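You operate a simulated robot arm through the tools that you are given. There is no shell and no other tool. Be economical: measure what you need, move in short steps, check, and stop when the job is done.

Carry out the task below with a simulated two-armed robot. There is one attempt and no reset: what you move stays moved.

## Task
Put the yellow cube on the purple cover. Then take the red weight and leave it on top of the grey disc. Then take the white rocker and leave it on the long bench top. Keep to this order. Set down upright: yellow cube, white rocker.
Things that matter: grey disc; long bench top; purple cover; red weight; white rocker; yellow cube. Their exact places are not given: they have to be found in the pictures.

Only the result counts: the job must be done as asked and must still hold three seconds after the hand-in. Knocking over, shifting, dropping, spilling or breaking anything else fails it. Lids that push on must go on centred and level and be pressed home; caps that screw on are set level and turned clockwise until they are tight.

## Robot
Two 7-joint arms with two-finger parallel grippers on one trunk, on a base that drives. Base frame: it is fixed to the floor where the robot stands at the start and does not move with it; the origin is under the middle of the robot, x ahead of it, y to its left, z up. Readings come in mm, rad, newtons and seconds.
The left shoulder is at the start at [70, 175, 1045], the right one opposite. With the tool pointing down near the work surface each hand reaches from about 300 to 740 mm from the robot's upright axis, wherever it stands, measured 20 degrees to its own side. Places, roughly: grey disc [-1500, 500, 750]; long bench top [-5100, 700, 800]; purple cover [-4500, 500, 750]; red weight [-1500, 250, 750]; white rocker [-6750, -1250, 750]; yellow cube (4x4x7 cm) [500, -200, 900]. Payload 3.43 kg a hand.
The TCP of each hand is the grasp point between the finger pads, 30 mm short of the fingertips. In the tool frame z runs along the fingers and y along their closing line. The gripper opens to 94 mm. The fingers are 28 mm wide and 10 mm thick; the gripper's body (50 by 96 mm) begins 55 mm behind the TCP.
Orientation is that of the tool frame in the base frame, as a unit quaternion [x, y, z, w]. With the fingers straight down and closing along the base's y, the tool's x points along the base's -x, its y along +y and its z along -z.

## Interface
- The arms move only by the tool arm_command. It takes "left_steps", "right_steps" or both (then of equal length, played together; a hand with none holds still); each is a list of rows, each a list of 7 numbers: the shift along the base's x, y, z in mm, then the turn, a rotation vector about the base's x, y, z in rad, then the closure in counts, from 0 (fully open) to 255 (shut). In form: [[x, y, z, ax, ay, az, hand], ...]. A call has 1 to 12 rows; each row shifts and turns the commanded pose from where the row before left it. Each row takes 0.2 s and may step no farther than 50 mm and 0.15 rad from the row before; otherwise, or with a gripper value out of range, the whole call is refused. A pose out of reach is approached as far as the arm can. The call stops where the force on the tool passes 40 N (or 10 N more than at its start, if that is more) or the arm is blocked; 0.2 s more then pass. Each finger travels about 153 mm/s and halts on what it meets, pressing with about 43 N; the grip force reading is that of the motor and also rises with nothing between the fingers. The clock runs only during rows and for 0.2 s after the last one: add rows that do not move to give the fingers time. The reply holds the time, the measured pose of the TCP, the force on the tool along the base axes, the opening and the grip force, in the units named above and with some noise, with the torque about the TCP (base axes, N m) and any sound that the robot's microphone picked up.
- Cameras (640 x 400 px; columns grow to the right, rows downward): "scene" is now at [129.7, -42, 1366.6]; the picture's right is [-0.47, -0.88, -0.00], its down [-0.49, 0.26, -0.83] and it looks along [0.74, -0.39, -0.55] (base axes); focal length 279 px, centre (320, 200). "left" rides on the left gripper at [76, -14, -103] in its tool frame; the picture's right is [0.18, 0.98, 0.00], its down [-0.75, 0.14, -0.64] and it looks along [-0.63, 0.12, 0.77] (tool axes); focal length 243 px, centre (320, 200). "right" rides on the right gripper at [76, 14, -102] in its tool frame; the picture's right is [-0.18, 0.98, 0.00], its down [-0.75, -0.14, -0.64] and it looks along [-0.63, -0.12, 0.77] (tool axes); focal length 243 px, centre (320, 200).
- camera(camera): a new picture of that camera. No time passes.
- slide_trunk(by): slides the trunk up (or, below 0, down) by that many mm; the arms and the scene camera ride with it, the base frame stays. It gives what a move gives, with no picture.
- base_move(legs): drives the robot by 1 to 6 legs, each [ahead, turn to the left] in mm and rad, along the robot's own axes; the way and the turn of a leg run together, so that a leg with both is an arc; at most 1500 mm and 3.142 rad a leg. The arms and the cameras ride along, it lands a little off, and it stops where it bumps. It gives what a move gives.
- pan_tilt(pan, tilt): turns the head with the scene camera to pan (to the left, within 1.501 rad either way) and tilt (down, from -0.506 to 1.204), counted from straight ahead of the robot. It gives what a move gives.
- locate(camera, pixels): for up to 12 pixels [column, row] of the newest picture of that camera ("zoom" is the newest enlarged one), the place [x, y, z] in the base frame of the surface seen there, good to about 2 mm. No time passes.
- enlarge(camera, box): a new picture of the part [left, top, right, bottom] of that camera's present view, enlarged. No time passes.
- finish_job(): hands the job in; it is judged then, once.

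Go step by step. Measure first, check grasps and placings, and put right what went wrong. The budget is 110 turns and 108 pictures, counting those below and the enlarged ones. Unless the task says otherwise, let go and move clear before handing in, and close with one line.

The tools are called as name(argument=value, ...) on one line, values as JSON. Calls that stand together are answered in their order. arm_command: Moves the arms, as the interface text tells. Its arguments: {"type":"object","properties":{"left_steps":{"type":"array"},"right_steps":{"type":"array"}},"required":[]} The other tools are called the same way: slide_trunk (by) slides the trunk up or down; base_move (legs) drives the base; pan_tilt (pan, tilt) turns the head that bears the scene camera; camera (camera) takes a picture; locate (camera, pixels) gives the place of the surface under pixels of a picture; enlarge (camera, box) takes an enlarged picture of a part of a camera's view; finish_job () hands the job in.

At the start:

```text
time_s: 0.0
left_tcp_pos: [463.3, 38.6, 1183.5]
left_orientation: [0.0, 1.0, 0.0, 0.001]
left_wrist_force: [0.2, 0.0, 0.0]
left_torque: [0.0, 0.01, 0.0]
left_finger_gap: 94.2
left_grasp_force: 0.1
right_tcp_pos: [374.3, -392.0, 1122.4]
right_orientation: [-0.001, 1.0, 0.0, 0.0]
right_wrist_force: [0.4, -0.1, -0.1]
right_torque: [-0.01, -0.04, 0.01]
right_finger_gap: 93.8
right_grasp_force: 0.0
trunk travel left (down, up): [-625.0, 215.0]
robot x, y, heading: [-1.1, -0.2, 0.0]
head pan, tilt: [-0.485, 0.583]
```

scene: 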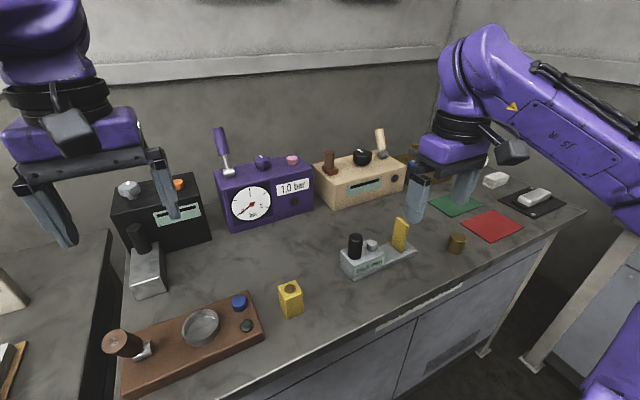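
right: 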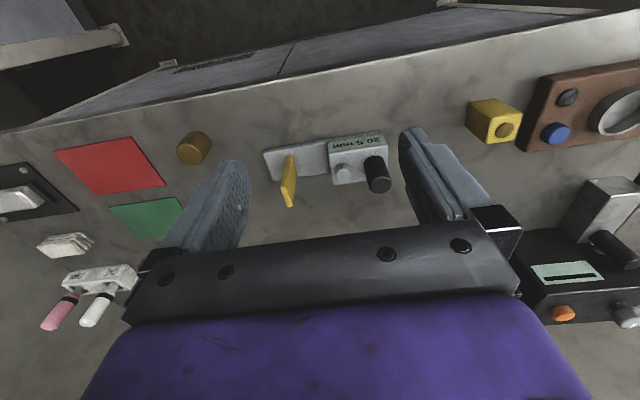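
left: 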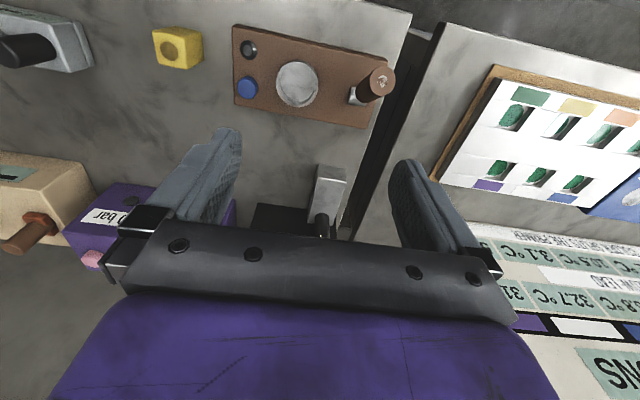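

The scene picture shows a yellow block at (290,298), which fits the yellow cube near [500,-200]. I'll measure it.

enlarge(camera="scene", box=[230, 240, 350, 340])

locate(camera="scene", pixels=[[290, 289], [280, 289], [298, 284], [286, 310], [300, 305], [310, 330], [270, 290], [330, 300], [290, 270]])

```text
4.00 times, centred on (290, 290) of scene
```

zoom: 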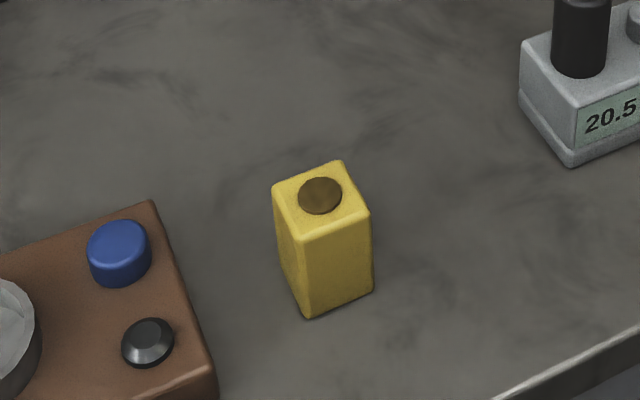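

```text
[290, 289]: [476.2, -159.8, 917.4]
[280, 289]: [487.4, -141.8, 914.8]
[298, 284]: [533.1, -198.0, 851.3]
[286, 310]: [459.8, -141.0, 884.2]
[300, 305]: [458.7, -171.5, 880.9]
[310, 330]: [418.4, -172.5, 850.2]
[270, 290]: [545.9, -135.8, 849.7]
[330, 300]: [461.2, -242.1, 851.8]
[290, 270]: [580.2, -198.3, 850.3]
```

The yellow cube's top is near z=918. I'll locate its top corners for centre and yaw.

locate(camera="zoom", pixels=[[278, 188], [339, 167], [366, 209], [303, 233], [320, 195], [310, 308], [368, 285]])

pan_tilt(pan=1.5, tilt=0.5)

camera(camera="scene")

```text
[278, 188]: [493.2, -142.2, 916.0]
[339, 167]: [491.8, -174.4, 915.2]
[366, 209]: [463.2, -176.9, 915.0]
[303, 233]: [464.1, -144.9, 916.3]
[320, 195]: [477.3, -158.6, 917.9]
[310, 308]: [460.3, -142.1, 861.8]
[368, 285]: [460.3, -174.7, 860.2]
```

```text
time_s: 1.9
left_tcp_pos: [464.1, 37.8, 1182.7]
left_orientation: [0.0, 1.0, 0.0, 0.0]
left_wrist_force: [-0.4, 1.0, -1.0]
left_torque: [-0.02, 0.01, 0.02]
left_finger_gap: 93.9
left_grasp_force: 0.0
right_tcp_pos: [374.6, -393.0, 1121.7]
right_orientation: [0.0, 1.0, 0.0, 0.0]
right_wrist_force: [0.5, -0.7, -0.8]
right_torque: [-0.05, 0.03, -0.01]
right_finger_gap: 94.0
right_grasp_force: 0.1
trunk travel left (down, up): [-625.0, 215.0]
robot x, y, heading: [1.7, -2.0, -0.001]
head pan, tilt: [1.499, 0.499]
```

```text
103 pictures are left
```

scene: 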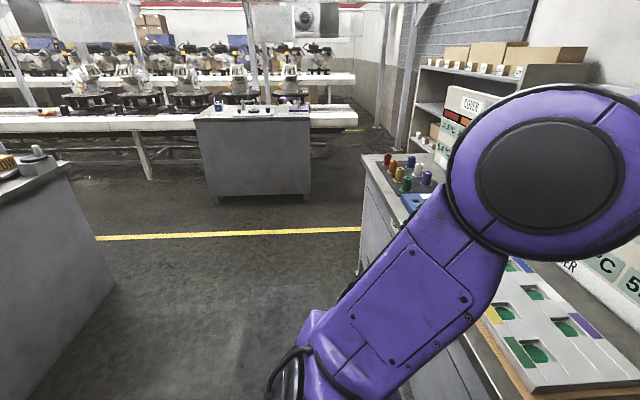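

Cube centre is about [478,-160], yaw about 0, top at 917. I'll bring the right hand above it.

arm_command(right_steps=[[17.2, 38.8, -20, 0, 0, 0, 0], [17.2, 38.8, -20, 0, 0, 0, 0], [17.2, 38.8, -20, 0, 0, 0, 0], [17.2, 38.8, -20, 0, 0, 0, 0], [17.2, 38.8, -20, 0, 0, 0, 0], [17.2, 38.8, -20, 0, 0, 0, 0], [0, 0, 0, 0, 0, 0, 0]])

camera(camera="right")

```text
time_s: 3.5
left_tcp_pos: [464.3, 36.7, 1185.1]
left_orientation: [0.0, 1.0, 0.0, 0.001]
left_wrist_force: [-0.5, -0.5, 0.2]
left_torque: [0.01, -0.01, 0.04]
left_finger_gap: 94.0
left_grasp_force: 0.0
right_tcp_pos: [476.1, -158.8, 1002.7]
right_orientation: [-0.001, 1.0, 0.0, 0.001]
right_wrist_force: [0.3, 0.2, -0.4]
right_torque: [0.01, -0.05, -0.04]
right_finger_gap: 94.1
right_grasp_force: 0.0
trunk travel left (down, up): [-625.0, 215.0]
robot x, y, heading: [0.2, -1.2, 0.003]
head pan, tilt: [1.499, 0.499]
```

```text
102 pictures are left
```

right: 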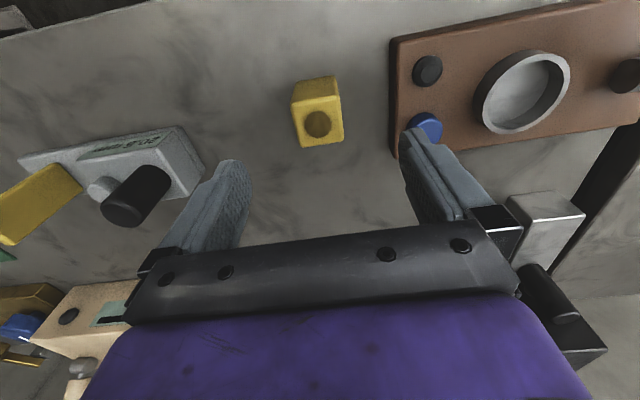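

The cube sits between the fingers, with the brown board's edge near (395,155). I'll check its clearance before descending.

locate(camera="right", pixels=[[400, 150], [398, 60], [425, 125], [330, 125], [320, 85]])

```text
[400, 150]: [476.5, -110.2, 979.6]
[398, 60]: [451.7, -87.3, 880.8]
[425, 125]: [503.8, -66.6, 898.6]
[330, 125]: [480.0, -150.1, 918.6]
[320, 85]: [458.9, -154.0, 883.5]
```

The board edge is at y≈-90, so I'll narrow the fingers to about 70 mm, descend and grip.

arm_command(right_steps=[[1, 0, -35, 0, 0, 0, 65], [1, 0, -35, 0, 0, 0, 65], [0, 0, -35, 0, 0, 0, 65], [0, 0, 0, 0, 0, 0, 65], [0, 0, 0, 0, 0, 0, 255], [0, 0, 0, 0, 0, 0, 255], [0, 0, 0, 0, 0, 0, 255]])

camera(camera="right")

```text
time_s: 5.1
left_tcp_pos: [464.0, 39.4, 1183.4]
left_orientation: [0.0, 1.0, 0.0, 0.001]
left_wrist_force: [0.7, -0.8, 0.1]
left_torque: [-0.01, 0.0, -0.01]
left_finger_gap: 94.2
left_grasp_force: 0.0
right_tcp_pos: [479.5, -157.4, 895.4]
right_orientation: [-0.001, 1.0, 0.0, 0.0]
right_wrist_force: [-0.1, -0.4, 0.1]
right_torque: [-0.01, -0.01, 0.01]
right_finger_gap: 43.3
right_grasp_force: 42.6
trunk travel left (down, up): [-625.0, 215.0]
robot x, y, heading: [0.9, 1.2, 0.001]
head pan, tilt: [1.499, 0.499]
```

```text
101 pictures are left
```

right: 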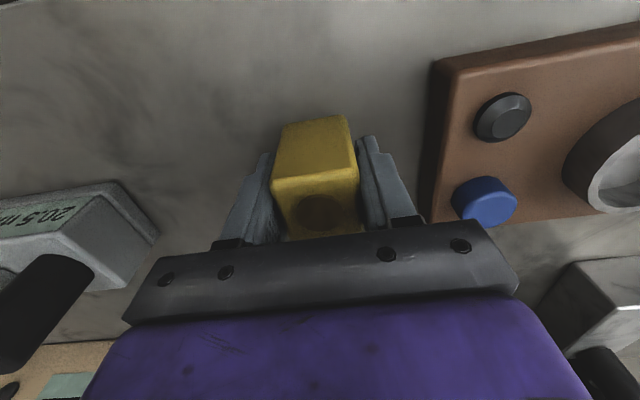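

The cube is gripped (gap 43, force 42.6). I'll lift it straight up clear of everything.

arm_command(right_steps=[[0, 0, 40, 0, 0, 0, 255], [0, 0, 40, 0, 0, 0, 255], [0, 0, 40, 0, 0, 0, 255], [0, 0, 40, 0, 0, 0, 255], [0, 0, 40, 0, 0, 0, 255], [-30, -35, 20, 0, 0, 0, 255], [-30, -35, 0, 0, 0, 0, 255], [-30, -35, 0, 0, 0, 0, 255], [0, 0, 0, 0, 0, 0, 255]])

camera(camera="right")

pan_tilt(pan=-1.5, tilt=0.5)

camera(camera="scene")

```text
refused: row 6 steps farther than a row can; nothing moved
```

```text
100 pictures are left
```

right: 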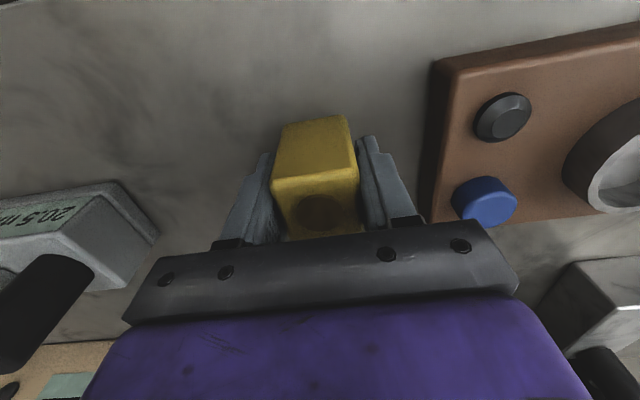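

```text
time_s: 7.7
left_tcp_pos: [463.8, 37.8, 1183.7]
left_orientation: [0.001, 1.0, 0.0, 0.001]
left_wrist_force: [-0.6, -0.2, 0.0]
left_torque: [0.0, 0.0, -0.03]
left_finger_gap: 94.0
left_grasp_force: 0.0
right_tcp_pos: [479.2, -157.2, 895.7]
right_orientation: [0.0, 1.0, 0.0, 0.0]
right_wrist_force: [-0.2, -0.6, 0.5]
right_torque: [0.04, -0.01, -0.01]
right_finger_gap: 43.5
right_grasp_force: 42.8
trunk travel left (down, up): [-625.0, 215.0]
robot x, y, heading: [2.0, 0.9, 0.004]
head pan, tilt: [-1.499, 0.499]
```

```text
99 pictures are left
```

scene: 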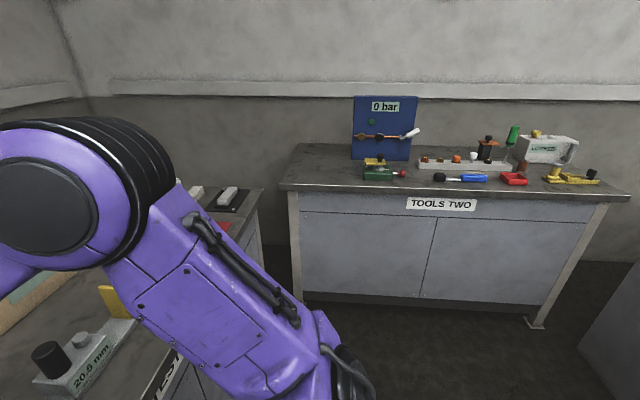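

One row was too long and nothing moved; I'll lift again with shorter rows, and also bring the left arm in closer for travel.

arm_command(right_steps=[[0, 0, 40, 0, 0, 0, 255], [0, 0, 40, 0, 0, 0, 255], [0, 0, 40, 0, 0, 0, 255], [0, 0, 40, 0, 0, 0, 255], [0, 0, 40, 0, 0, 0, 255], [-30, -30, 0, 0, 0, 0, 255], [-30, -30, 0, 0, 0, 0, 255], [-30, -30, 0, 0, 0, 0, 255], [-30, -20, 0, 0, 0, 0, 255], [0, 0, 0, 0, 0, 0, 255]], left_steps=[[-20, 20, 0, 0, 0, 0, 0], [-20, 20, 0, 0, 0, 0, 0], [-20, 20, 0, 0, 0, 0, 0], [-20, 20, 0, 0, 0, 0, 0], [-20, 20, 0, 0, 0, 0, 0], [0, 0, 0, 0, 0, 0, 0], [0, 0, 0, 0, 0, 0, 0], [0, 0, 0, 0, 0, 0, 0], [0, 0, 0, 0, 0, 0, 0], [0, 0, 0, 0, 0, 0, 0]])

camera(camera="right")

```text
time_s: 9.9
left_tcp_pos: [364.2, 139.1, 1183.0]
left_orientation: [0.0, 1.0, -0.001, 0.001]
left_wrist_force: [0.7, 1.0, -0.5]
left_torque: [-0.03, 0.01, 0.01]
left_finger_gap: 94.0
left_grasp_force: 0.1
right_tcp_pos: [359.7, -266.8, 1095.9]
right_orientation: [0.0, 1.0, -0.002, 0.001]
right_wrist_force: [-0.2, 0.6, -0.9]
right_torque: [-0.03, 0.06, -0.04]
right_finger_gap: 43.8
right_grasp_force: 43.2
trunk travel left (down, up): [-625.0, 215.0]
robot x, y, heading: [-0.7, -4.0, -0.005]
head pan, tilt: [-1.499, 0.499]
```

```text
98 pictures are left
```

right: 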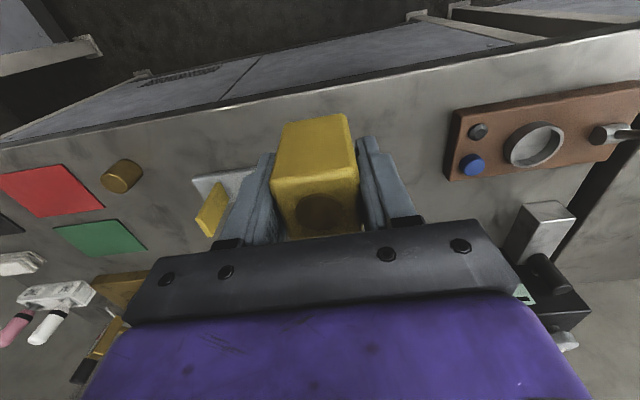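

The cube is held well. I'll back off 300 mm from the bench, then pan to map the surroundings.

base_move(legs=[[-300, 0]])

pan_tilt(pan=1.5, tilt=0.45)

camera(camera="scene")

locate(camera="scene", pixels=[[40, 175], [100, 250], [220, 110], [300, 110], [250, 195], [230, 232], [20, 200], [130, 110], [15, 165], [60, 400]])

```text
time_s: 12.0
left_tcp_pos: [58.5, 137.7, 1184.0]
left_orientation: [-0.002, 1.0, 0.0, 0.001]
left_wrist_force: [-0.9, 0.5, -0.2]
left_torque: [0.03, -0.02, 0.0]
left_finger_gap: 94.0
left_grasp_force: 0.1
right_tcp_pos: [55.2, -266.3, 1095.9]
right_orientation: [-0.001, 1.0, 0.0, 0.001]
right_wrist_force: [0.1, 0.0, -1.5]
right_torque: [0.01, -0.01, 0.01]
right_finger_gap: 43.4
right_grasp_force: 42.8
trunk travel left (down, up): [-625.0, 215.0]
robot x, y, heading: [-307.2, -0.9, 0.005]
head pan, tilt: [-1.499, 0.499]
```

```text
time_s: 14.6
left_tcp_pos: [58.5, 138.6, 1183.1]
left_orientation: [-0.001, 1.0, 0.001, 0.0]
left_wrist_force: [0.1, -0.2, -1.0]
left_torque: [0.02, -0.01, 0.03]
left_finger_gap: 94.2
left_grasp_force: 0.0
right_tcp_pos: [53.0, -267.4, 1095.9]
right_orientation: [-0.001, 1.0, 0.0, 0.0]
right_wrist_force: [0.4, 0.1, -0.5]
right_torque: [0.0, 0.0, -0.01]
right_finger_gap: 43.6
right_grasp_force: 43.0
trunk travel left (down, up): [-625.0, 215.0]
robot x, y, heading: [-303.6, -6.2, 0.001]
head pan, tilt: [1.499, 0.45]
```

```text
97 pictures are left
```

scene: 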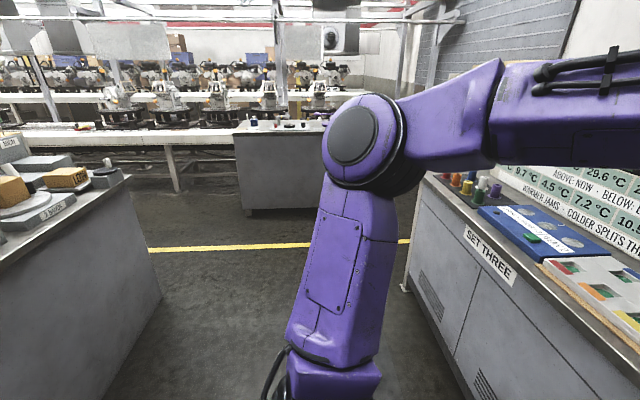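

```text
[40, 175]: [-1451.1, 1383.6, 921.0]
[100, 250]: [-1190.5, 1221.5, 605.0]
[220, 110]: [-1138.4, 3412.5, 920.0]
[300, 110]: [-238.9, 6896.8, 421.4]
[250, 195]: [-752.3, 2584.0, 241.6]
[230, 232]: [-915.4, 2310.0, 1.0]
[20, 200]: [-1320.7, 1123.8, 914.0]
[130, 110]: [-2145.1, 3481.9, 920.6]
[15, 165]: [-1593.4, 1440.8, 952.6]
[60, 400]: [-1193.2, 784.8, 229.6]
```

A second bench has its front at x≈-1190. I'll turn around to look at it and the way past.

base_move(legs=[[0, 3.1]])

pan_tilt(pan=0, tilt=0.35)

camera(camera="scene")

pan_tilt(pan=1.0, tilt=0.35)

camera(camera="scene")

pan_tilt(pan=-1.0, tilt=0.35)

camera(camera="scene")

```text
time_s: 22.3
left_tcp_pos: [-672.3, -136.9, 1183.5]
left_orientation: [1.0, -0.007, -0.001, 0.0]
left_wrist_force: [-0.5, -0.9, -0.3]
left_torque: [0.0, 0.02, -0.01]
left_finger_gap: 94.1
left_grasp_force: 0.1
right_tcp_pos: [-661.0, 267.8, 1096.1]
right_orientation: [1.0, -0.007, 0.0, 0.001]
right_wrist_force: [0.9, 0.3, -0.3]
right_torque: [0.01, 0.02, 0.04]
right_finger_gap: 43.7
right_grasp_force: 43.0
trunk travel left (down, up): [-625.0, 215.0]
robot x, y, heading: [-307.7, -3.1, 3.125]
head pan, tilt: [1.499, 0.45]
```

```text
time_s: 23.9
left_tcp_pos: [-672.8, -136.8, 1183.2]
left_orientation: [1.0, -0.007, -0.002, 0.0]
left_wrist_force: [0.5, 0.1, 0.1]
left_torque: [-0.01, -0.04, -0.02]
left_finger_gap: 94.2
left_grasp_force: 0.1
right_tcp_pos: [-660.7, 268.3, 1095.3]
right_orientation: [1.0, -0.007, 0.0, 0.0]
right_wrist_force: [-0.1, -0.2, -1.6]
right_torque: [0.04, -0.01, -0.03]
right_finger_gap: 43.7
right_grasp_force: 43.0
trunk travel left (down, up): [-625.0, 215.0]
robot x, y, heading: [-309.4, -4.0, 3.125]
head pan, tilt: [0.0, 0.351]
```

```text
96 pictures are left
```

scene: 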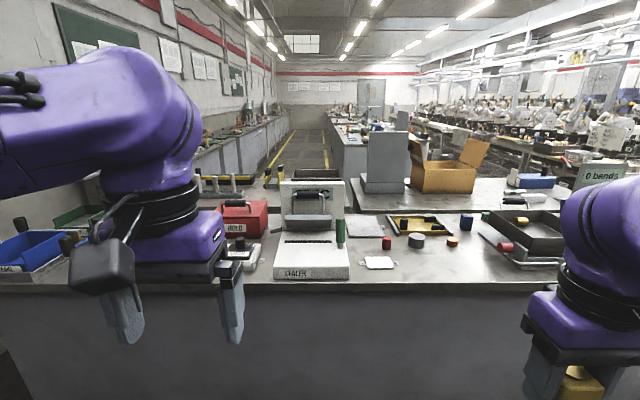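

```text
time_s: 25.2
left_tcp_pos: [-672.4, -136.9, 1183.1]
left_orientation: [1.0, -0.008, -0.001, 0.0]
left_wrist_force: [0.0, 0.2, 0.3]
left_torque: [0.01, 0.0, -0.01]
left_finger_gap: 94.1
left_grasp_force: 0.1
right_tcp_pos: [-662.3, 269.6, 1096.3]
right_orientation: [1.0, -0.007, -0.001, 0.0]
right_wrist_force: [-0.1, 0.6, -0.4]
right_torque: [-0.01, 0.0, 0.0]
right_finger_gap: 43.4
right_grasp_force: 43.1
trunk travel left (down, up): [-625.0, 215.0]
robot x, y, heading: [-304.5, -2.0, 3.133]
head pan, tilt: [1.0, 0.351]
```

```text
95 pictures are left
```

scene: 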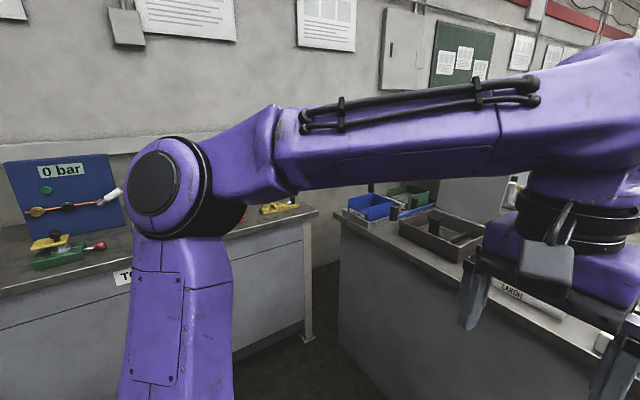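

```text
time_s: 27.1
left_tcp_pos: [-672.0, -136.5, 1182.8]
left_orientation: [1.0, -0.007, -0.001, 0.0]
left_wrist_force: [-0.5, 1.0, 0.4]
left_torque: [-0.04, 0.01, 0.02]
left_finger_gap: 94.1
left_grasp_force: 0.0
right_tcp_pos: [-660.5, 268.6, 1094.9]
right_orientation: [1.0, -0.008, 0.0, 0.0]
right_wrist_force: [0.5, -0.3, 0.5]
right_torque: [0.0, -0.03, -0.01]
right_finger_gap: 43.8
right_grasp_force: 43.3
trunk travel left (down, up): [-625.0, 215.0]
robot x, y, heading: [-300.7, -4.2, 3.128]
head pan, tilt: [-1.0, 0.351]
```

```text
94 pictures are left
```

scene: 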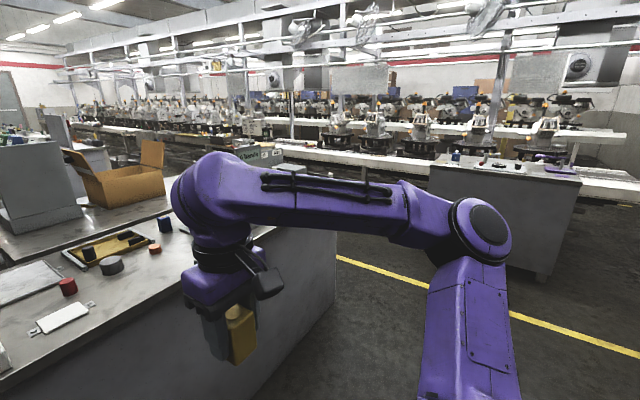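

The bench holds a red cylinder at (387,242) and a grey disc at (416,240), matching the red weight and the grey disc. I'll face ahead again and measure the layout and the route further back.

pan_tilt(pan=-0.1, tilt=0.25)

camera(camera="scene")

enlarge(camera="scene", box=[170, 80, 490, 280])

```text
time_s: 28.3
left_tcp_pos: [-671.6, -136.8, 1184.0]
left_orientation: [1.0, -0.007, -0.001, -0.001]
left_wrist_force: [-0.2, 0.0, 0.0]
left_torque: [0.0, -0.02, -0.01]
left_finger_gap: 94.2
left_grasp_force: 0.0
right_tcp_pos: [-661.5, 268.5, 1096.1]
right_orientation: [1.0, -0.007, 0.0, 0.0]
right_wrist_force: [-0.4, 0.0, -0.9]
right_torque: [-0.01, -0.02, 0.01]
right_finger_gap: 43.7
right_grasp_force: 42.7
trunk travel left (down, up): [-625.0, 215.0]
robot x, y, heading: [-303.2, -1.0, 3.127]
head pan, tilt: [-0.099, 0.25]
```

```text
93 pictures are left
```

scene: 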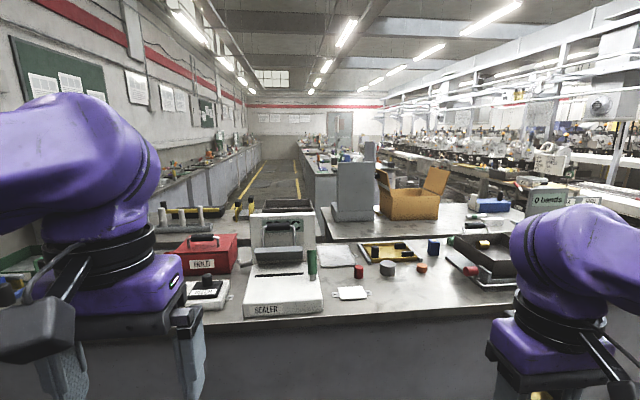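

```text
2.00 times, centred on (330, 180) of scene
```

zoom: 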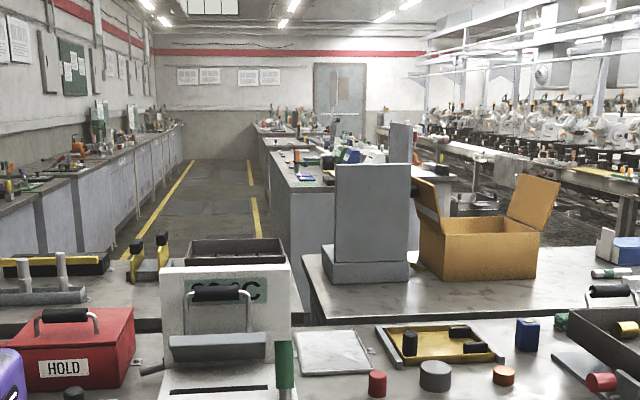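

locate(camera="scene", pixels=[[358, 267], [387, 263], [388, 268], [262, 175], [300, 165], [310, 195], [345, 160], [320, 150], [230, 170], [296, 180], [245, 190], [180, 165]])

locate(camera="zoom", pixels=[[377, 374], [435, 368], [300, 185], [340, 160], [430, 168], [310, 250], [450, 195], [50, 310], [620, 180], [260, 230], [280, 125], [130, 155]])

```text
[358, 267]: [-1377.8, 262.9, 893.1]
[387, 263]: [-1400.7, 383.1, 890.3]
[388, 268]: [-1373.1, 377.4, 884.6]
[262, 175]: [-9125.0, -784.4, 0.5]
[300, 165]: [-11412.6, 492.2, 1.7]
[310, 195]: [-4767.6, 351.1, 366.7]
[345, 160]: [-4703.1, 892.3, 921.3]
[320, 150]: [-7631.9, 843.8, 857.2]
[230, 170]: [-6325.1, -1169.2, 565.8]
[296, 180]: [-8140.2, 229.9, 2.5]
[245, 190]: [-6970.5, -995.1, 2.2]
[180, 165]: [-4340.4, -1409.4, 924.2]
```

```text
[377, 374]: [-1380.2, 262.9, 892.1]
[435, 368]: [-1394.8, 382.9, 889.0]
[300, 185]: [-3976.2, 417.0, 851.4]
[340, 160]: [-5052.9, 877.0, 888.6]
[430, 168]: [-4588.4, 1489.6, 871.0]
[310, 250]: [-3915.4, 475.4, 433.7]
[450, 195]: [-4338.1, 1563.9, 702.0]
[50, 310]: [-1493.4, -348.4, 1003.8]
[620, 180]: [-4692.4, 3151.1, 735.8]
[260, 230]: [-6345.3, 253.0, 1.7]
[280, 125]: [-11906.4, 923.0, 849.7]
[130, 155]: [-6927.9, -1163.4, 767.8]
```

The long row behind starts at x≈-3915 with its face at y≈350, and the aisle between y≈-1160 and 350 leads to it. I'll check both ends of the near bench for a way round.

base_move(legs=[[0, -1.5], [900, 0]])

pan_tilt(pan=0.6, tilt=0.35)

camera(camera="scene")

locate(camera="scene", pixels=[[100, 300], [200, 250], [300, 250], [400, 250], [100, 200], [200, 200], [250, 200], [300, 180], [400, 180], [50, 150], [120, 150], [500, 250]])

```text
time_s: 36.7
left_tcp_pos: [-517.6, 1249.6, 1183.0]
left_orientation: [0.727, -0.686, -0.001, 0.0]
left_wrist_force: [-0.2, 0.2, 0.2]
left_torque: [-0.01, -0.02, 0.02]
left_finger_gap: 94.0
left_grasp_force: 0.0
right_tcp_pos: [-110.9, 1269.1, 1095.6]
right_orientation: [0.727, -0.687, -0.001, 0.0]
right_wrist_force: [-0.7, 0.5, -0.9]
right_torque: [-0.03, 0.0, -0.01]
right_finger_gap: 43.7
right_grasp_force: 43.0
trunk travel left (down, up): [-625.0, 215.0]
robot x, y, heading: [-358.6, 893.3, 1.626]
head pan, tilt: [-0.099, 0.25]
```

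```text
time_s: 37.8
left_tcp_pos: [-517.6, 1250.1, 1183.6]
left_orientation: [0.727, -0.686, -0.001, 0.0]
left_wrist_force: [-0.2, -0.6, 1.5]
left_torque: [0.01, -0.02, 0.01]
left_finger_gap: 94.0
left_grasp_force: 0.0
right_tcp_pos: [-112.0, 1269.4, 1094.7]
right_orientation: [0.727, -0.687, 0.0, 0.0]
right_wrist_force: [-1.2, 0.1, 0.0]
right_torque: [-0.01, 0.03, 0.0]
right_finger_gap: 43.6
right_grasp_force: 43.2
trunk travel left (down, up): [-625.0, 215.0]
robot x, y, heading: [-355.4, 893.1, 1.629]
head pan, tilt: [0.6, 0.351]
```

```text
91 pictures are left
```

scene: 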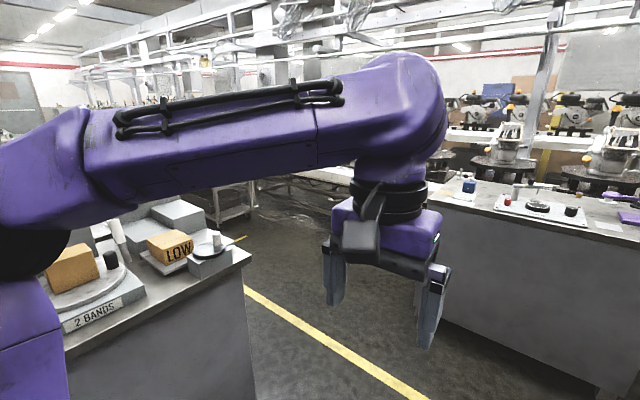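

```text
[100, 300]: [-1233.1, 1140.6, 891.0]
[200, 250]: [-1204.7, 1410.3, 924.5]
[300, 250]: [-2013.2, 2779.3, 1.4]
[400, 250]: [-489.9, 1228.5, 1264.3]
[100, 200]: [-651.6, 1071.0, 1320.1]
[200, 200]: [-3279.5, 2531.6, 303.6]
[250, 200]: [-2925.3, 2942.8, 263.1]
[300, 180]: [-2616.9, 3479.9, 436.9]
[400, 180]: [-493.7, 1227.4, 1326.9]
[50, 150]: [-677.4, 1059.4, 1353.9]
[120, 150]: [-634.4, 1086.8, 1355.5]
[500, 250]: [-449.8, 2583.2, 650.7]
```

The near bench ends around y≈1550, and open floor leads past it. I'll drive to y≈2030, turn left and look.

base_move(legs=[[1130, 0], [0, 1.5]])

pan_tilt(pan=0.0, tilt=0.35)

camera(camera="scene")

locate(camera="scene", pixels=[[320, 390], [320, 300], [320, 250], [320, 220], [260, 250], [200, 220], [380, 220], [320, 190], [260, 200], [220, 180], [250, 180], [400, 280]])

```text
time_s: 47.2
left_tcp_pos: [-776.6, 1882.5, 1182.5]
left_orientation: [1.0, -0.003, -0.001, 0.0]
left_wrist_force: [0.2, 0.2, -0.2]
left_torque: [-0.02, 0.0, 0.03]
left_finger_gap: 93.8
left_grasp_force: 0.1
right_tcp_pos: [-768.5, 2285.4, 1096.7]
right_orientation: [1.0, -0.004, 0.0, -0.001]
right_wrist_force: [-0.2, 0.0, -0.3]
right_torque: [0.0, 0.03, -0.01]
right_finger_gap: 43.7
right_grasp_force: 42.5
trunk travel left (down, up): [-625.0, 215.0]
robot x, y, heading: [-412.4, 2017.4, 3.135]
head pan, tilt: [0.6, 0.351]
```

```text
time_s: 48.2
left_tcp_pos: [-776.2, 1880.8, 1183.3]
left_orientation: [1.0, -0.004, -0.001, 0.0]
left_wrist_force: [-0.5, 0.0, 0.4]
left_torque: [-0.01, -0.04, -0.02]
left_finger_gap: 93.8
left_grasp_force: 0.1
right_tcp_pos: [-767.4, 2287.3, 1097.0]
right_orientation: [1.0, -0.004, 0.0, 0.0]
right_wrist_force: [0.3, -0.6, -0.8]
right_torque: [-0.03, 0.01, 0.02]
right_finger_gap: 43.7
right_grasp_force: 42.6
trunk travel left (down, up): [-625.0, 215.0]
robot x, y, heading: [-409.7, 2020.2, 3.13]
head pan, tilt: [0.0, 0.351]
```

```text
90 pictures are left
```

scene: 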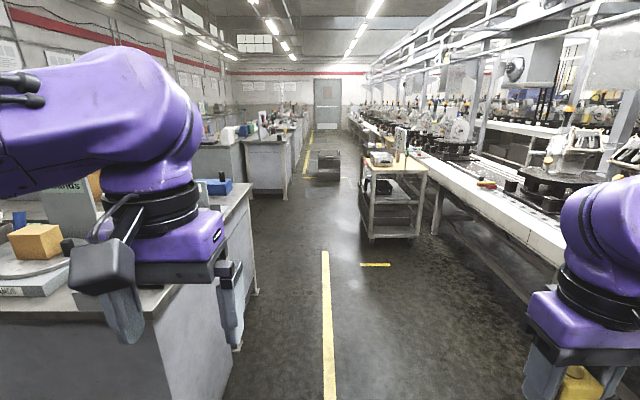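

```text
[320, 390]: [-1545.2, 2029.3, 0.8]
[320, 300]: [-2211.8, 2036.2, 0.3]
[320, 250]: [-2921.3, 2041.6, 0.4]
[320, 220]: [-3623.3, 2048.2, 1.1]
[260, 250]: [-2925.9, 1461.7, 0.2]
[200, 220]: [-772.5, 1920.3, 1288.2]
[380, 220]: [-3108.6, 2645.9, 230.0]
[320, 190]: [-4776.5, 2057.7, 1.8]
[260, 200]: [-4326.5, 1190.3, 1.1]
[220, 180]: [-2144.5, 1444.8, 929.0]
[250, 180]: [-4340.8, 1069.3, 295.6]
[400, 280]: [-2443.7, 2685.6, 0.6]
```

The right-hand lane is clear to x≈-4700. I'll drive to x≈-3000 and look left at the central row.

base_move(legs=[[1300, 0], [1300, 0]])

pan_tilt(pan=0.7, tilt=0.3)

camera(camera="scene")

pan_tilt(pan=1.5, tilt=0.3)

camera(camera="scene")

```text
time_s: 60.9
left_tcp_pos: [-3385.0, 1930.5, 1183.4]
left_orientation: [1.0, -0.015, -0.001, -0.001]
left_wrist_force: [-0.3, 0.3, 0.0]
left_torque: [0.01, 0.01, 0.01]
left_finger_gap: 94.1
left_grasp_force: 0.0
right_tcp_pos: [-3368.3, 2335.0, 1096.2]
right_orientation: [1.0, -0.016, 0.0, 0.0]
right_wrist_force: [0.6, -0.3, -0.2]
right_torque: [-0.01, -0.02, 0.01]
right_finger_gap: 43.3
right_grasp_force: 42.8
trunk travel left (down, up): [-625.0, 215.0]
robot x, y, heading: [-3021.4, 2057.7, 3.11]
head pan, tilt: [0.0, 0.351]
```

```text
time_s: 62.0
left_tcp_pos: [-3384.6, 1930.4, 1184.6]
left_orientation: [1.0, -0.015, -0.001, 0.0]
left_wrist_force: [-0.5, 0.8, 0.3]
left_torque: [0.0, 0.02, -0.03]
left_finger_gap: 94.1
left_grasp_force: 0.0
right_tcp_pos: [-3367.4, 2335.3, 1096.0]
right_orientation: [1.0, -0.015, -0.001, 0.0]
right_wrist_force: [0.7, -0.7, 0.1]
right_torque: [0.03, -0.04, -0.01]
right_finger_gap: 43.7
right_grasp_force: 43.4
trunk travel left (down, up): [-625.0, 215.0]
robot x, y, heading: [-3017.7, 2060.2, 3.109]
head pan, tilt: [0.7, 0.3]
```

```text
89 pictures are left
```

scene: 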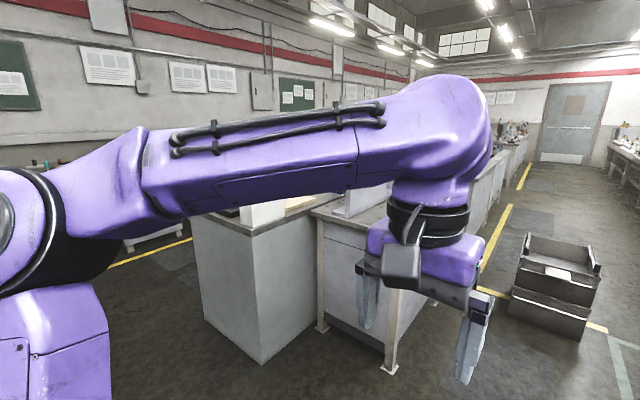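

```text
time_s: 63.1
left_tcp_pos: [-3384.9, 1930.5, 1183.2]
left_orientation: [1.0, -0.015, -0.001, 0.0]
left_wrist_force: [0.2, -0.3, 0.6]
left_torque: [-0.02, 0.0, 0.0]
left_finger_gap: 93.9
left_grasp_force: 0.0
right_tcp_pos: [-3367.2, 2335.4, 1094.9]
right_orientation: [1.0, -0.015, -0.001, 0.0]
right_wrist_force: [0.4, 0.7, -1.2]
right_torque: [-0.02, -0.01, -0.02]
right_finger_gap: 43.5
right_grasp_force: 42.7
trunk travel left (down, up): [-625.0, 215.0]
robot x, y, heading: [-3016.4, 2056.8, 3.116]
head pan, tilt: [1.499, 0.3]
```

```text
88 pictures are left
```

scene: 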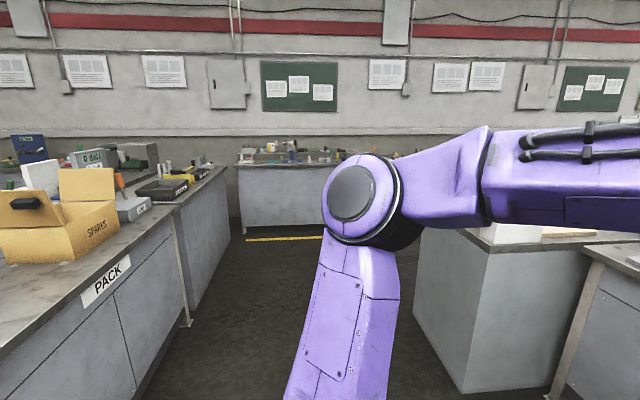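

There is a passage across at x≈-3000 toward the left aisle. I'll measure its edges.

locate(camera="scene", pixels=[[140, 390], [190, 310], [225, 240], [415, 320], [460, 390], [400, 280], [270, 240], [270, 200], [245, 232]])

base_move(legs=[[0, 1.57]])

pan_tilt(pan=0, tilt=0.4)

camera(camera="scene")

```text
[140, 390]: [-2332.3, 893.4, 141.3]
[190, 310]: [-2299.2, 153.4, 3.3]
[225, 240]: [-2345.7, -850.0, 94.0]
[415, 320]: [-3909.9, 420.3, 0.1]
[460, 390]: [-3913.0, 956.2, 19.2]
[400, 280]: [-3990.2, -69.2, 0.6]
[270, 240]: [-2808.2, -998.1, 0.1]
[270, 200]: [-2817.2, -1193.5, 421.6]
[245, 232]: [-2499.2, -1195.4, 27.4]
```

```text
time_s: 67.4
left_tcp_pos: [-2883.5, 1693.0, 1183.9]
left_orientation: [0.713, 0.702, 0.0, 0.002]
left_wrist_force: [0.2, -0.3, 0.5]
left_torque: [0.05, -0.03, 0.01]
left_finger_gap: 93.9
left_grasp_force: 0.0
right_tcp_pos: [-3288.1, 1704.3, 1096.1]
right_orientation: [0.713, 0.702, -0.001, 0.001]
right_wrist_force: [-0.7, 1.2, 0.1]
right_torque: [0.01, 0.04, 0.0]
right_finger_gap: 43.8
right_grasp_force: 43.2
trunk travel left (down, up): [-625.0, 215.0]
robot x, y, heading: [-3014.5, 2058.1, -1.59]
head pan, tilt: [1.499, 0.3]
```

```text
time_s: 69.0
left_tcp_pos: [-2883.1, 1692.5, 1182.7]
left_orientation: [0.712, 0.702, -0.001, 0.001]
left_wrist_force: [1.0, 0.6, -0.3]
left_torque: [-0.02, -0.02, -0.05]
left_finger_gap: 94.1
left_grasp_force: 0.0
right_tcp_pos: [-3288.3, 1704.4, 1095.2]
right_orientation: [0.713, 0.702, -0.001, 0.001]
right_wrist_force: [-0.2, -0.5, -1.2]
right_torque: [0.02, 0.02, 0.0]
right_finger_gap: 43.5
right_grasp_force: 43.1
trunk travel left (down, up): [-625.0, 215.0]
robot x, y, heading: [-3019.4, 2063.3, -1.583]
head pan, tilt: [0.0, 0.4]
```

```text
87 pictures are left
```

scene: 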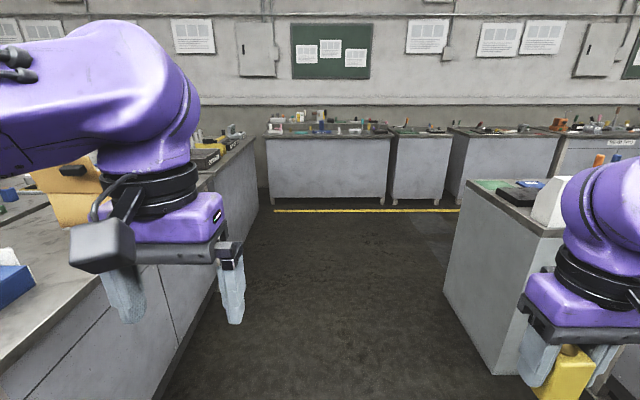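

The passage is about 1.5 m wide and clear. I'll cross to the left aisle (y≈-350), turn to face -x, and look at the long row.

base_move(legs=[[1200, 0], [1200, 0], [0, -1.55]])

pan_tilt(pan=-0.5, tilt=0.4)

camera(camera="scene")

```text
time_s: 84.4
left_tcp_pos: [-3416.9, -490.4, 1182.2]
left_orientation: [1.0, 0.015, 0.0, 0.0]
left_wrist_force: [-0.5, -0.4, 0.0]
left_torque: [0.01, 0.01, -0.04]
left_finger_gap: 93.8
left_grasp_force: 0.1
right_tcp_pos: [-3424.5, -84.5, 1095.2]
right_orientation: [1.0, 0.016, -0.001, 0.0]
right_wrist_force: [-0.8, 0.0, -0.3]
right_torque: [0.02, 0.0, -0.02]
right_finger_gap: 43.6
right_grasp_force: 42.8
trunk travel left (down, up): [-625.0, 215.0]
robot x, y, heading: [-3053.9, -340.0, -3.111]
head pan, tilt: [0.0, 0.4]
```

```text
time_s: 85.3
left_tcp_pos: [-3416.9, -489.7, 1183.0]
left_orientation: [1.0, 0.017, -0.002, 0.0]
left_wrist_force: [0.4, -0.3, 0.4]
left_torque: [-0.02, 0.01, -0.03]
left_finger_gap: 94.0
left_grasp_force: 0.1
right_tcp_pos: [-3423.9, -84.4, 1096.3]
right_orientation: [1.0, 0.016, -0.001, 0.001]
right_wrist_force: [0.4, -0.1, -0.7]
right_torque: [-0.01, 0.0, -0.01]
right_finger_gap: 43.5
right_grasp_force: 42.7
trunk travel left (down, up): [-625.0, 215.0]
robot x, y, heading: [-3055.6, -339.2, -3.113]
head pan, tilt: [-0.499, 0.4]
```

```text
86 pictures are left
```

scene: 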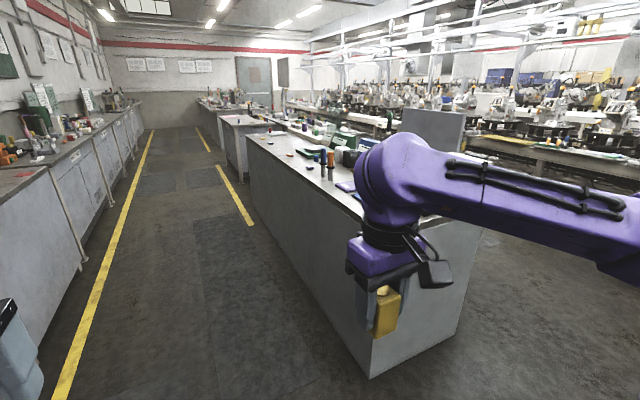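

The aisle is clear. I'll drive to x≈-4500 and turn right to face the row.

base_move(legs=[[1480, 0], [0, -1.58]])

pan_tilt(pan=0, tilt=0.5)

camera(camera="scene")

```text
time_s: 96.6
left_tcp_pos: [-4668.7, -6.5, 1184.4]
left_orientation: [-0.703, 0.711, 0.001, 0.001]
left_wrist_force: [0.0, 1.4, 0.1]
left_torque: [-0.02, 0.02, -0.01]
left_finger_gap: 94.4
left_grasp_force: 0.0
right_tcp_pos: [-4263.9, -16.0, 1096.4]
right_orientation: [-0.703, 0.711, 0.001, 0.0]
right_wrist_force: [0.5, 0.0, -0.9]
right_torque: [-0.01, 0.01, 0.04]
right_finger_gap: 43.4
right_grasp_force: 43.1
trunk travel left (down, up): [-625.0, 215.0]
robot x, y, heading: [-4534.8, -368.7, 1.563]
head pan, tilt: [-0.499, 0.4]
```

```text
time_s: 97.5
left_tcp_pos: [-4670.0, -4.7, 1183.3]
left_orientation: [-0.703, 0.711, 0.001, 0.001]
left_wrist_force: [-0.6, 0.1, 0.3]
left_torque: [-0.01, 0.01, 0.0]
left_finger_gap: 94.2
left_grasp_force: 0.0
right_tcp_pos: [-4262.5, -16.2, 1096.6]
right_orientation: [-0.704, 0.711, 0.001, 0.0]
right_wrist_force: [-0.6, -0.4, -1.3]
right_torque: [0.03, -0.04, 0.01]
right_finger_gap: 43.7
right_grasp_force: 42.7
trunk travel left (down, up): [-625.0, 215.0]
robot x, y, heading: [-4533.5, -369.5, 1.56]
head pan, tilt: [0.0, 0.499]
```

```text
85 pictures are left
```

scene: 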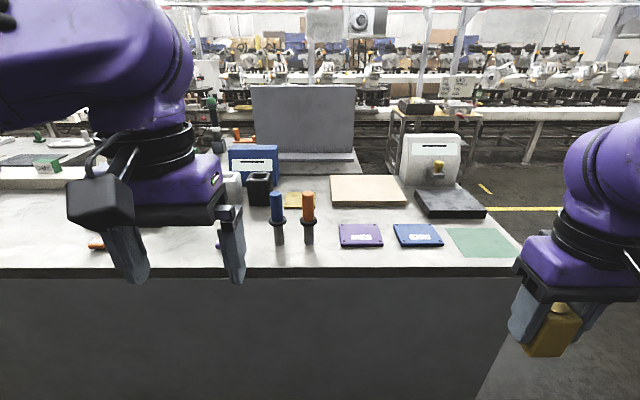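

A purple plate shows at (361,236) beside a blue one at (418,235). I'll enlarge them and measure.

enlarge(camera="scene", box=[320, 205, 460, 265])

locate(camera="scene", pixels=[[343, 228], [377, 226], [381, 243], [343, 245], [361, 236], [397, 228], [360, 255], [360, 266], [335, 240], [420, 235], [308, 205], [220, 245]])

```text
4.57 times, centred on (390, 235) of scene
```

zoom: 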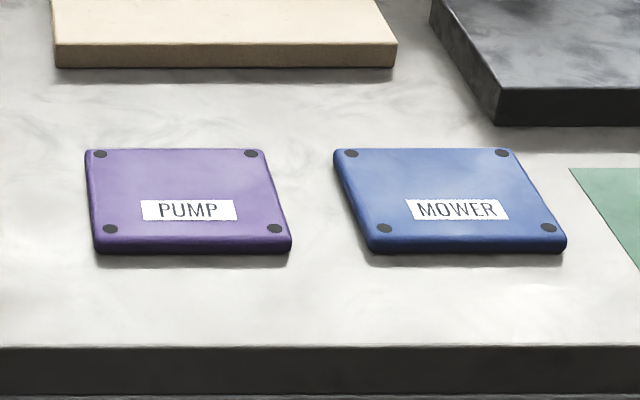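

```text
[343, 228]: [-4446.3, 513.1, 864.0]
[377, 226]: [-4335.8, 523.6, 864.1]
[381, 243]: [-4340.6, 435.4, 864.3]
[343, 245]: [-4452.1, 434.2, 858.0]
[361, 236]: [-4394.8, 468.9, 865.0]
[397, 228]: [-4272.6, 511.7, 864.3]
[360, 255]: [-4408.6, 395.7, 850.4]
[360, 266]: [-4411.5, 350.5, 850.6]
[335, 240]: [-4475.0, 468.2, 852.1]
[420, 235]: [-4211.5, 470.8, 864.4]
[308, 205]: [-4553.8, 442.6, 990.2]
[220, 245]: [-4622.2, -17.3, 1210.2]
```

The purple cover's centre is about [-4393, 479] with its top at 864.5. I'll drive ahead 300 mm to bring it within the right hand's reach.

base_move(legs=[[300, 0]])

pan_tilt(pan=-0.1, tilt=0.7)

camera(camera="scene")

```text
time_s: 99.5
left_tcp_pos: [-4664.2, 298.2, 1184.0]
left_orientation: [-0.702, 0.712, 0.001, 0.001]
left_wrist_force: [0.5, 0.5, 0.6]
left_torque: [0.02, -0.01, 0.02]
left_finger_gap: 93.9
left_grasp_force: 0.0
right_tcp_pos: [-4260.3, 288.7, 1096.2]
right_orientation: [-0.703, 0.711, 0.0, 0.001]
right_wrist_force: [0.0, 0.4, -1.8]
right_torque: [-0.03, -0.04, 0.04]
right_finger_gap: 43.8
right_grasp_force: 42.8
trunk travel left (down, up): [-625.0, 215.0]
robot x, y, heading: [-4531.1, -68.8, 1.558]
head pan, tilt: [0.0, 0.499]
```

```text
time_s: 100.3
left_tcp_pos: [-4665.0, 297.5, 1182.9]
left_orientation: [-0.702, 0.712, 0.001, 0.0]
left_wrist_force: [0.2, 0.3, 0.0]
left_torque: [0.01, 0.03, 0.0]
left_finger_gap: 94.1
left_grasp_force: 0.2
right_tcp_pos: [-4259.4, 287.1, 1095.5]
right_orientation: [-0.703, 0.711, 0.0, 0.0]
right_wrist_force: [-0.2, 0.1, -1.0]
right_torque: [-0.02, 0.02, -0.01]
right_finger_gap: 43.9
right_grasp_force: 42.7
trunk travel left (down, up): [-625.0, 215.0]
robot x, y, heading: [-4530.7, -68.6, 1.561]
head pan, tilt: [-0.099, 0.7]
```

```text
83 pictures are left
```

scene: 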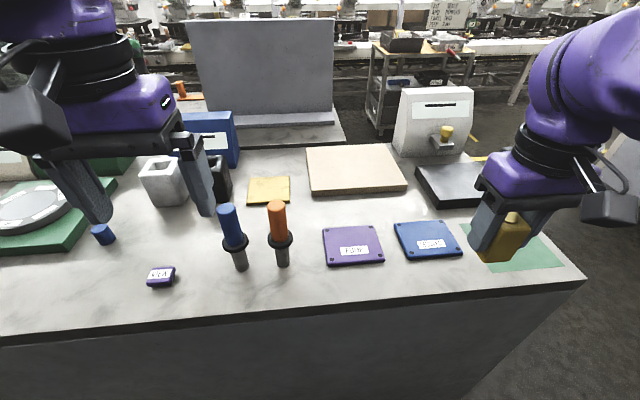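

The arms are clear of everything. I'll re-measure the cover from here.

locate(camera="scene", pixels=[[325, 230], [377, 228], [383, 257], [330, 261], [354, 243], [278, 205], [292, 238]])

arm_command(right_steps=[[-22, 31, -10, 0, 0, 0, 255], [-22, 31, -10, 0, 0, 0, 255], [-22, 31, -10, 0, 0, 0, 255], [-22, 31, -10, 0, 0, 0, 255], [-22, 31, -10, 0, 0, 0, 255], [-22, 32, -10, 0, 0, 0, 255], [0, 0, 0, 0, 0, 0, 255]])

camera(camera="right")

```text
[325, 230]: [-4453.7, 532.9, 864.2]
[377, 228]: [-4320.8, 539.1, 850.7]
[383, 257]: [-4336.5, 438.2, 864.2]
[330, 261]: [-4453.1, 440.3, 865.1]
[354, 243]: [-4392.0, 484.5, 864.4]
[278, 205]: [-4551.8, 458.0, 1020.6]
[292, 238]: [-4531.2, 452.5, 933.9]
```

```text
time_s: 101.9
left_tcp_pos: [-4663.7, 296.6, 1183.9]
left_orientation: [-0.703, 0.711, 0.001, 0.0]
left_wrist_force: [-0.4, 0.0, 0.5]
left_torque: [0.05, 0.0, -0.02]
left_finger_gap: 93.9
left_grasp_force: 0.1
right_tcp_pos: [-4392.6, 475.4, 1035.1]
right_orientation: [-0.702, 0.712, 0.001, 0.0]
right_wrist_force: [0.6, -0.9, 0.8]
right_torque: [-0.03, 0.01, 0.01]
right_finger_gap: 43.5
right_grasp_force: 42.9
trunk travel left (down, up): [-625.0, 215.0]
robot x, y, heading: [-4530.8, -70.1, 1.564]
head pan, tilt: [-0.099, 0.7]
```

```text
82 pictures are left
```

right: 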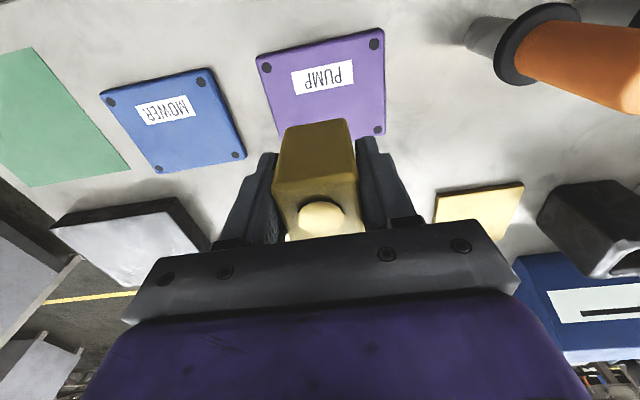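

The cover centre is [-4393, 484]. I'll shift 8 mm and lower the cube to just above the cover.

arm_command(right_steps=[[0, 8, -38, 0, 0, 0, 255], [0, 0, -38, 0, 0, 0, 255], [0, 0, -38, 0, 0, 0, 255], [0, 0, -5, 0, 0, 0, 255], [0, 0, -3, 0, 0, 0, 255], [0, 0, 0, 0, 0, 0, 255]])

camera(camera="right")

camera(camera="scene")

```text
time_s: 103.3
left_tcp_pos: [-4664.2, 299.4, 1183.5]
left_orientation: [-0.703, 0.712, 0.001, 0.0]
left_wrist_force: [1.1, 0.6, 0.3]
left_torque: [0.02, -0.02, 0.0]
left_finger_gap: 94.0
left_grasp_force: 0.0
right_tcp_pos: [-4391.1, 483.0, 912.6]
right_orientation: [-0.702, 0.712, 0.001, 0.001]
right_wrist_force: [-0.3, 0.6, -0.6]
right_torque: [0.01, 0.01, -0.02]
right_finger_gap: 43.9
right_grasp_force: 43.0
trunk travel left (down, up): [-625.0, 215.0]
robot x, y, heading: [-4528.9, -71.3, 1.562]
head pan, tilt: [-0.099, 0.7]
```

```text
81 pictures are left
```

right: 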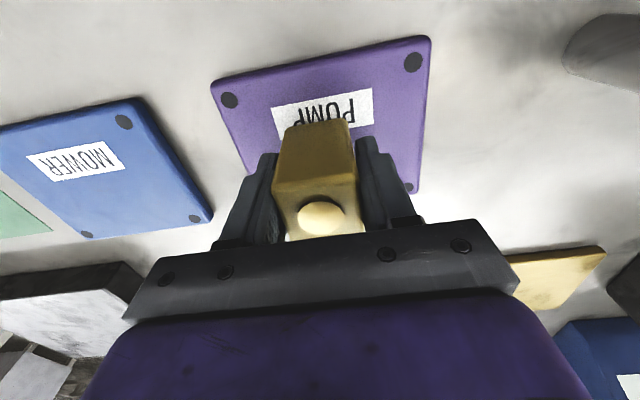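

```text
80 pictures are left
```

scene: 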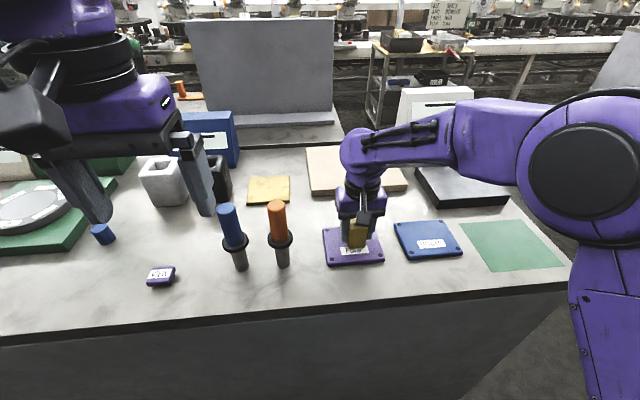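

The cube hangs over the cover's middle. I'll lower the last millimetres until contact.

arm_command(right_steps=[[0, 0, -1.5, 0, 0, 0, 255], [0, 0, -1, 0, 0, 0, 255], [0, 0, 0, 0, 0, 0, 255]])

```text
time_s: 104.1
left_tcp_pos: [-4664.5, 298.2, 1183.7]
left_orientation: [-0.703, 0.711, 0.001, 0.0]
left_wrist_force: [0.4, 0.3, -0.5]
left_torque: [0.0, -0.02, -0.03]
left_finger_gap: 94.3
left_grasp_force: 0.1
right_tcp_pos: [-4390.0, 483.2, 909.7]
right_orientation: [-0.703, 0.711, 0.0, 0.0]
right_wrist_force: [0.2, 0.1, 0.2]
right_torque: [-0.01, -0.01, -0.01]
right_finger_gap: 43.6
right_grasp_force: 42.8
trunk travel left (down, up): [-625.0, 215.0]
robot x, y, heading: [-4528.7, -67.9, 1.558]
head pan, tilt: [-0.099, 0.7]
```

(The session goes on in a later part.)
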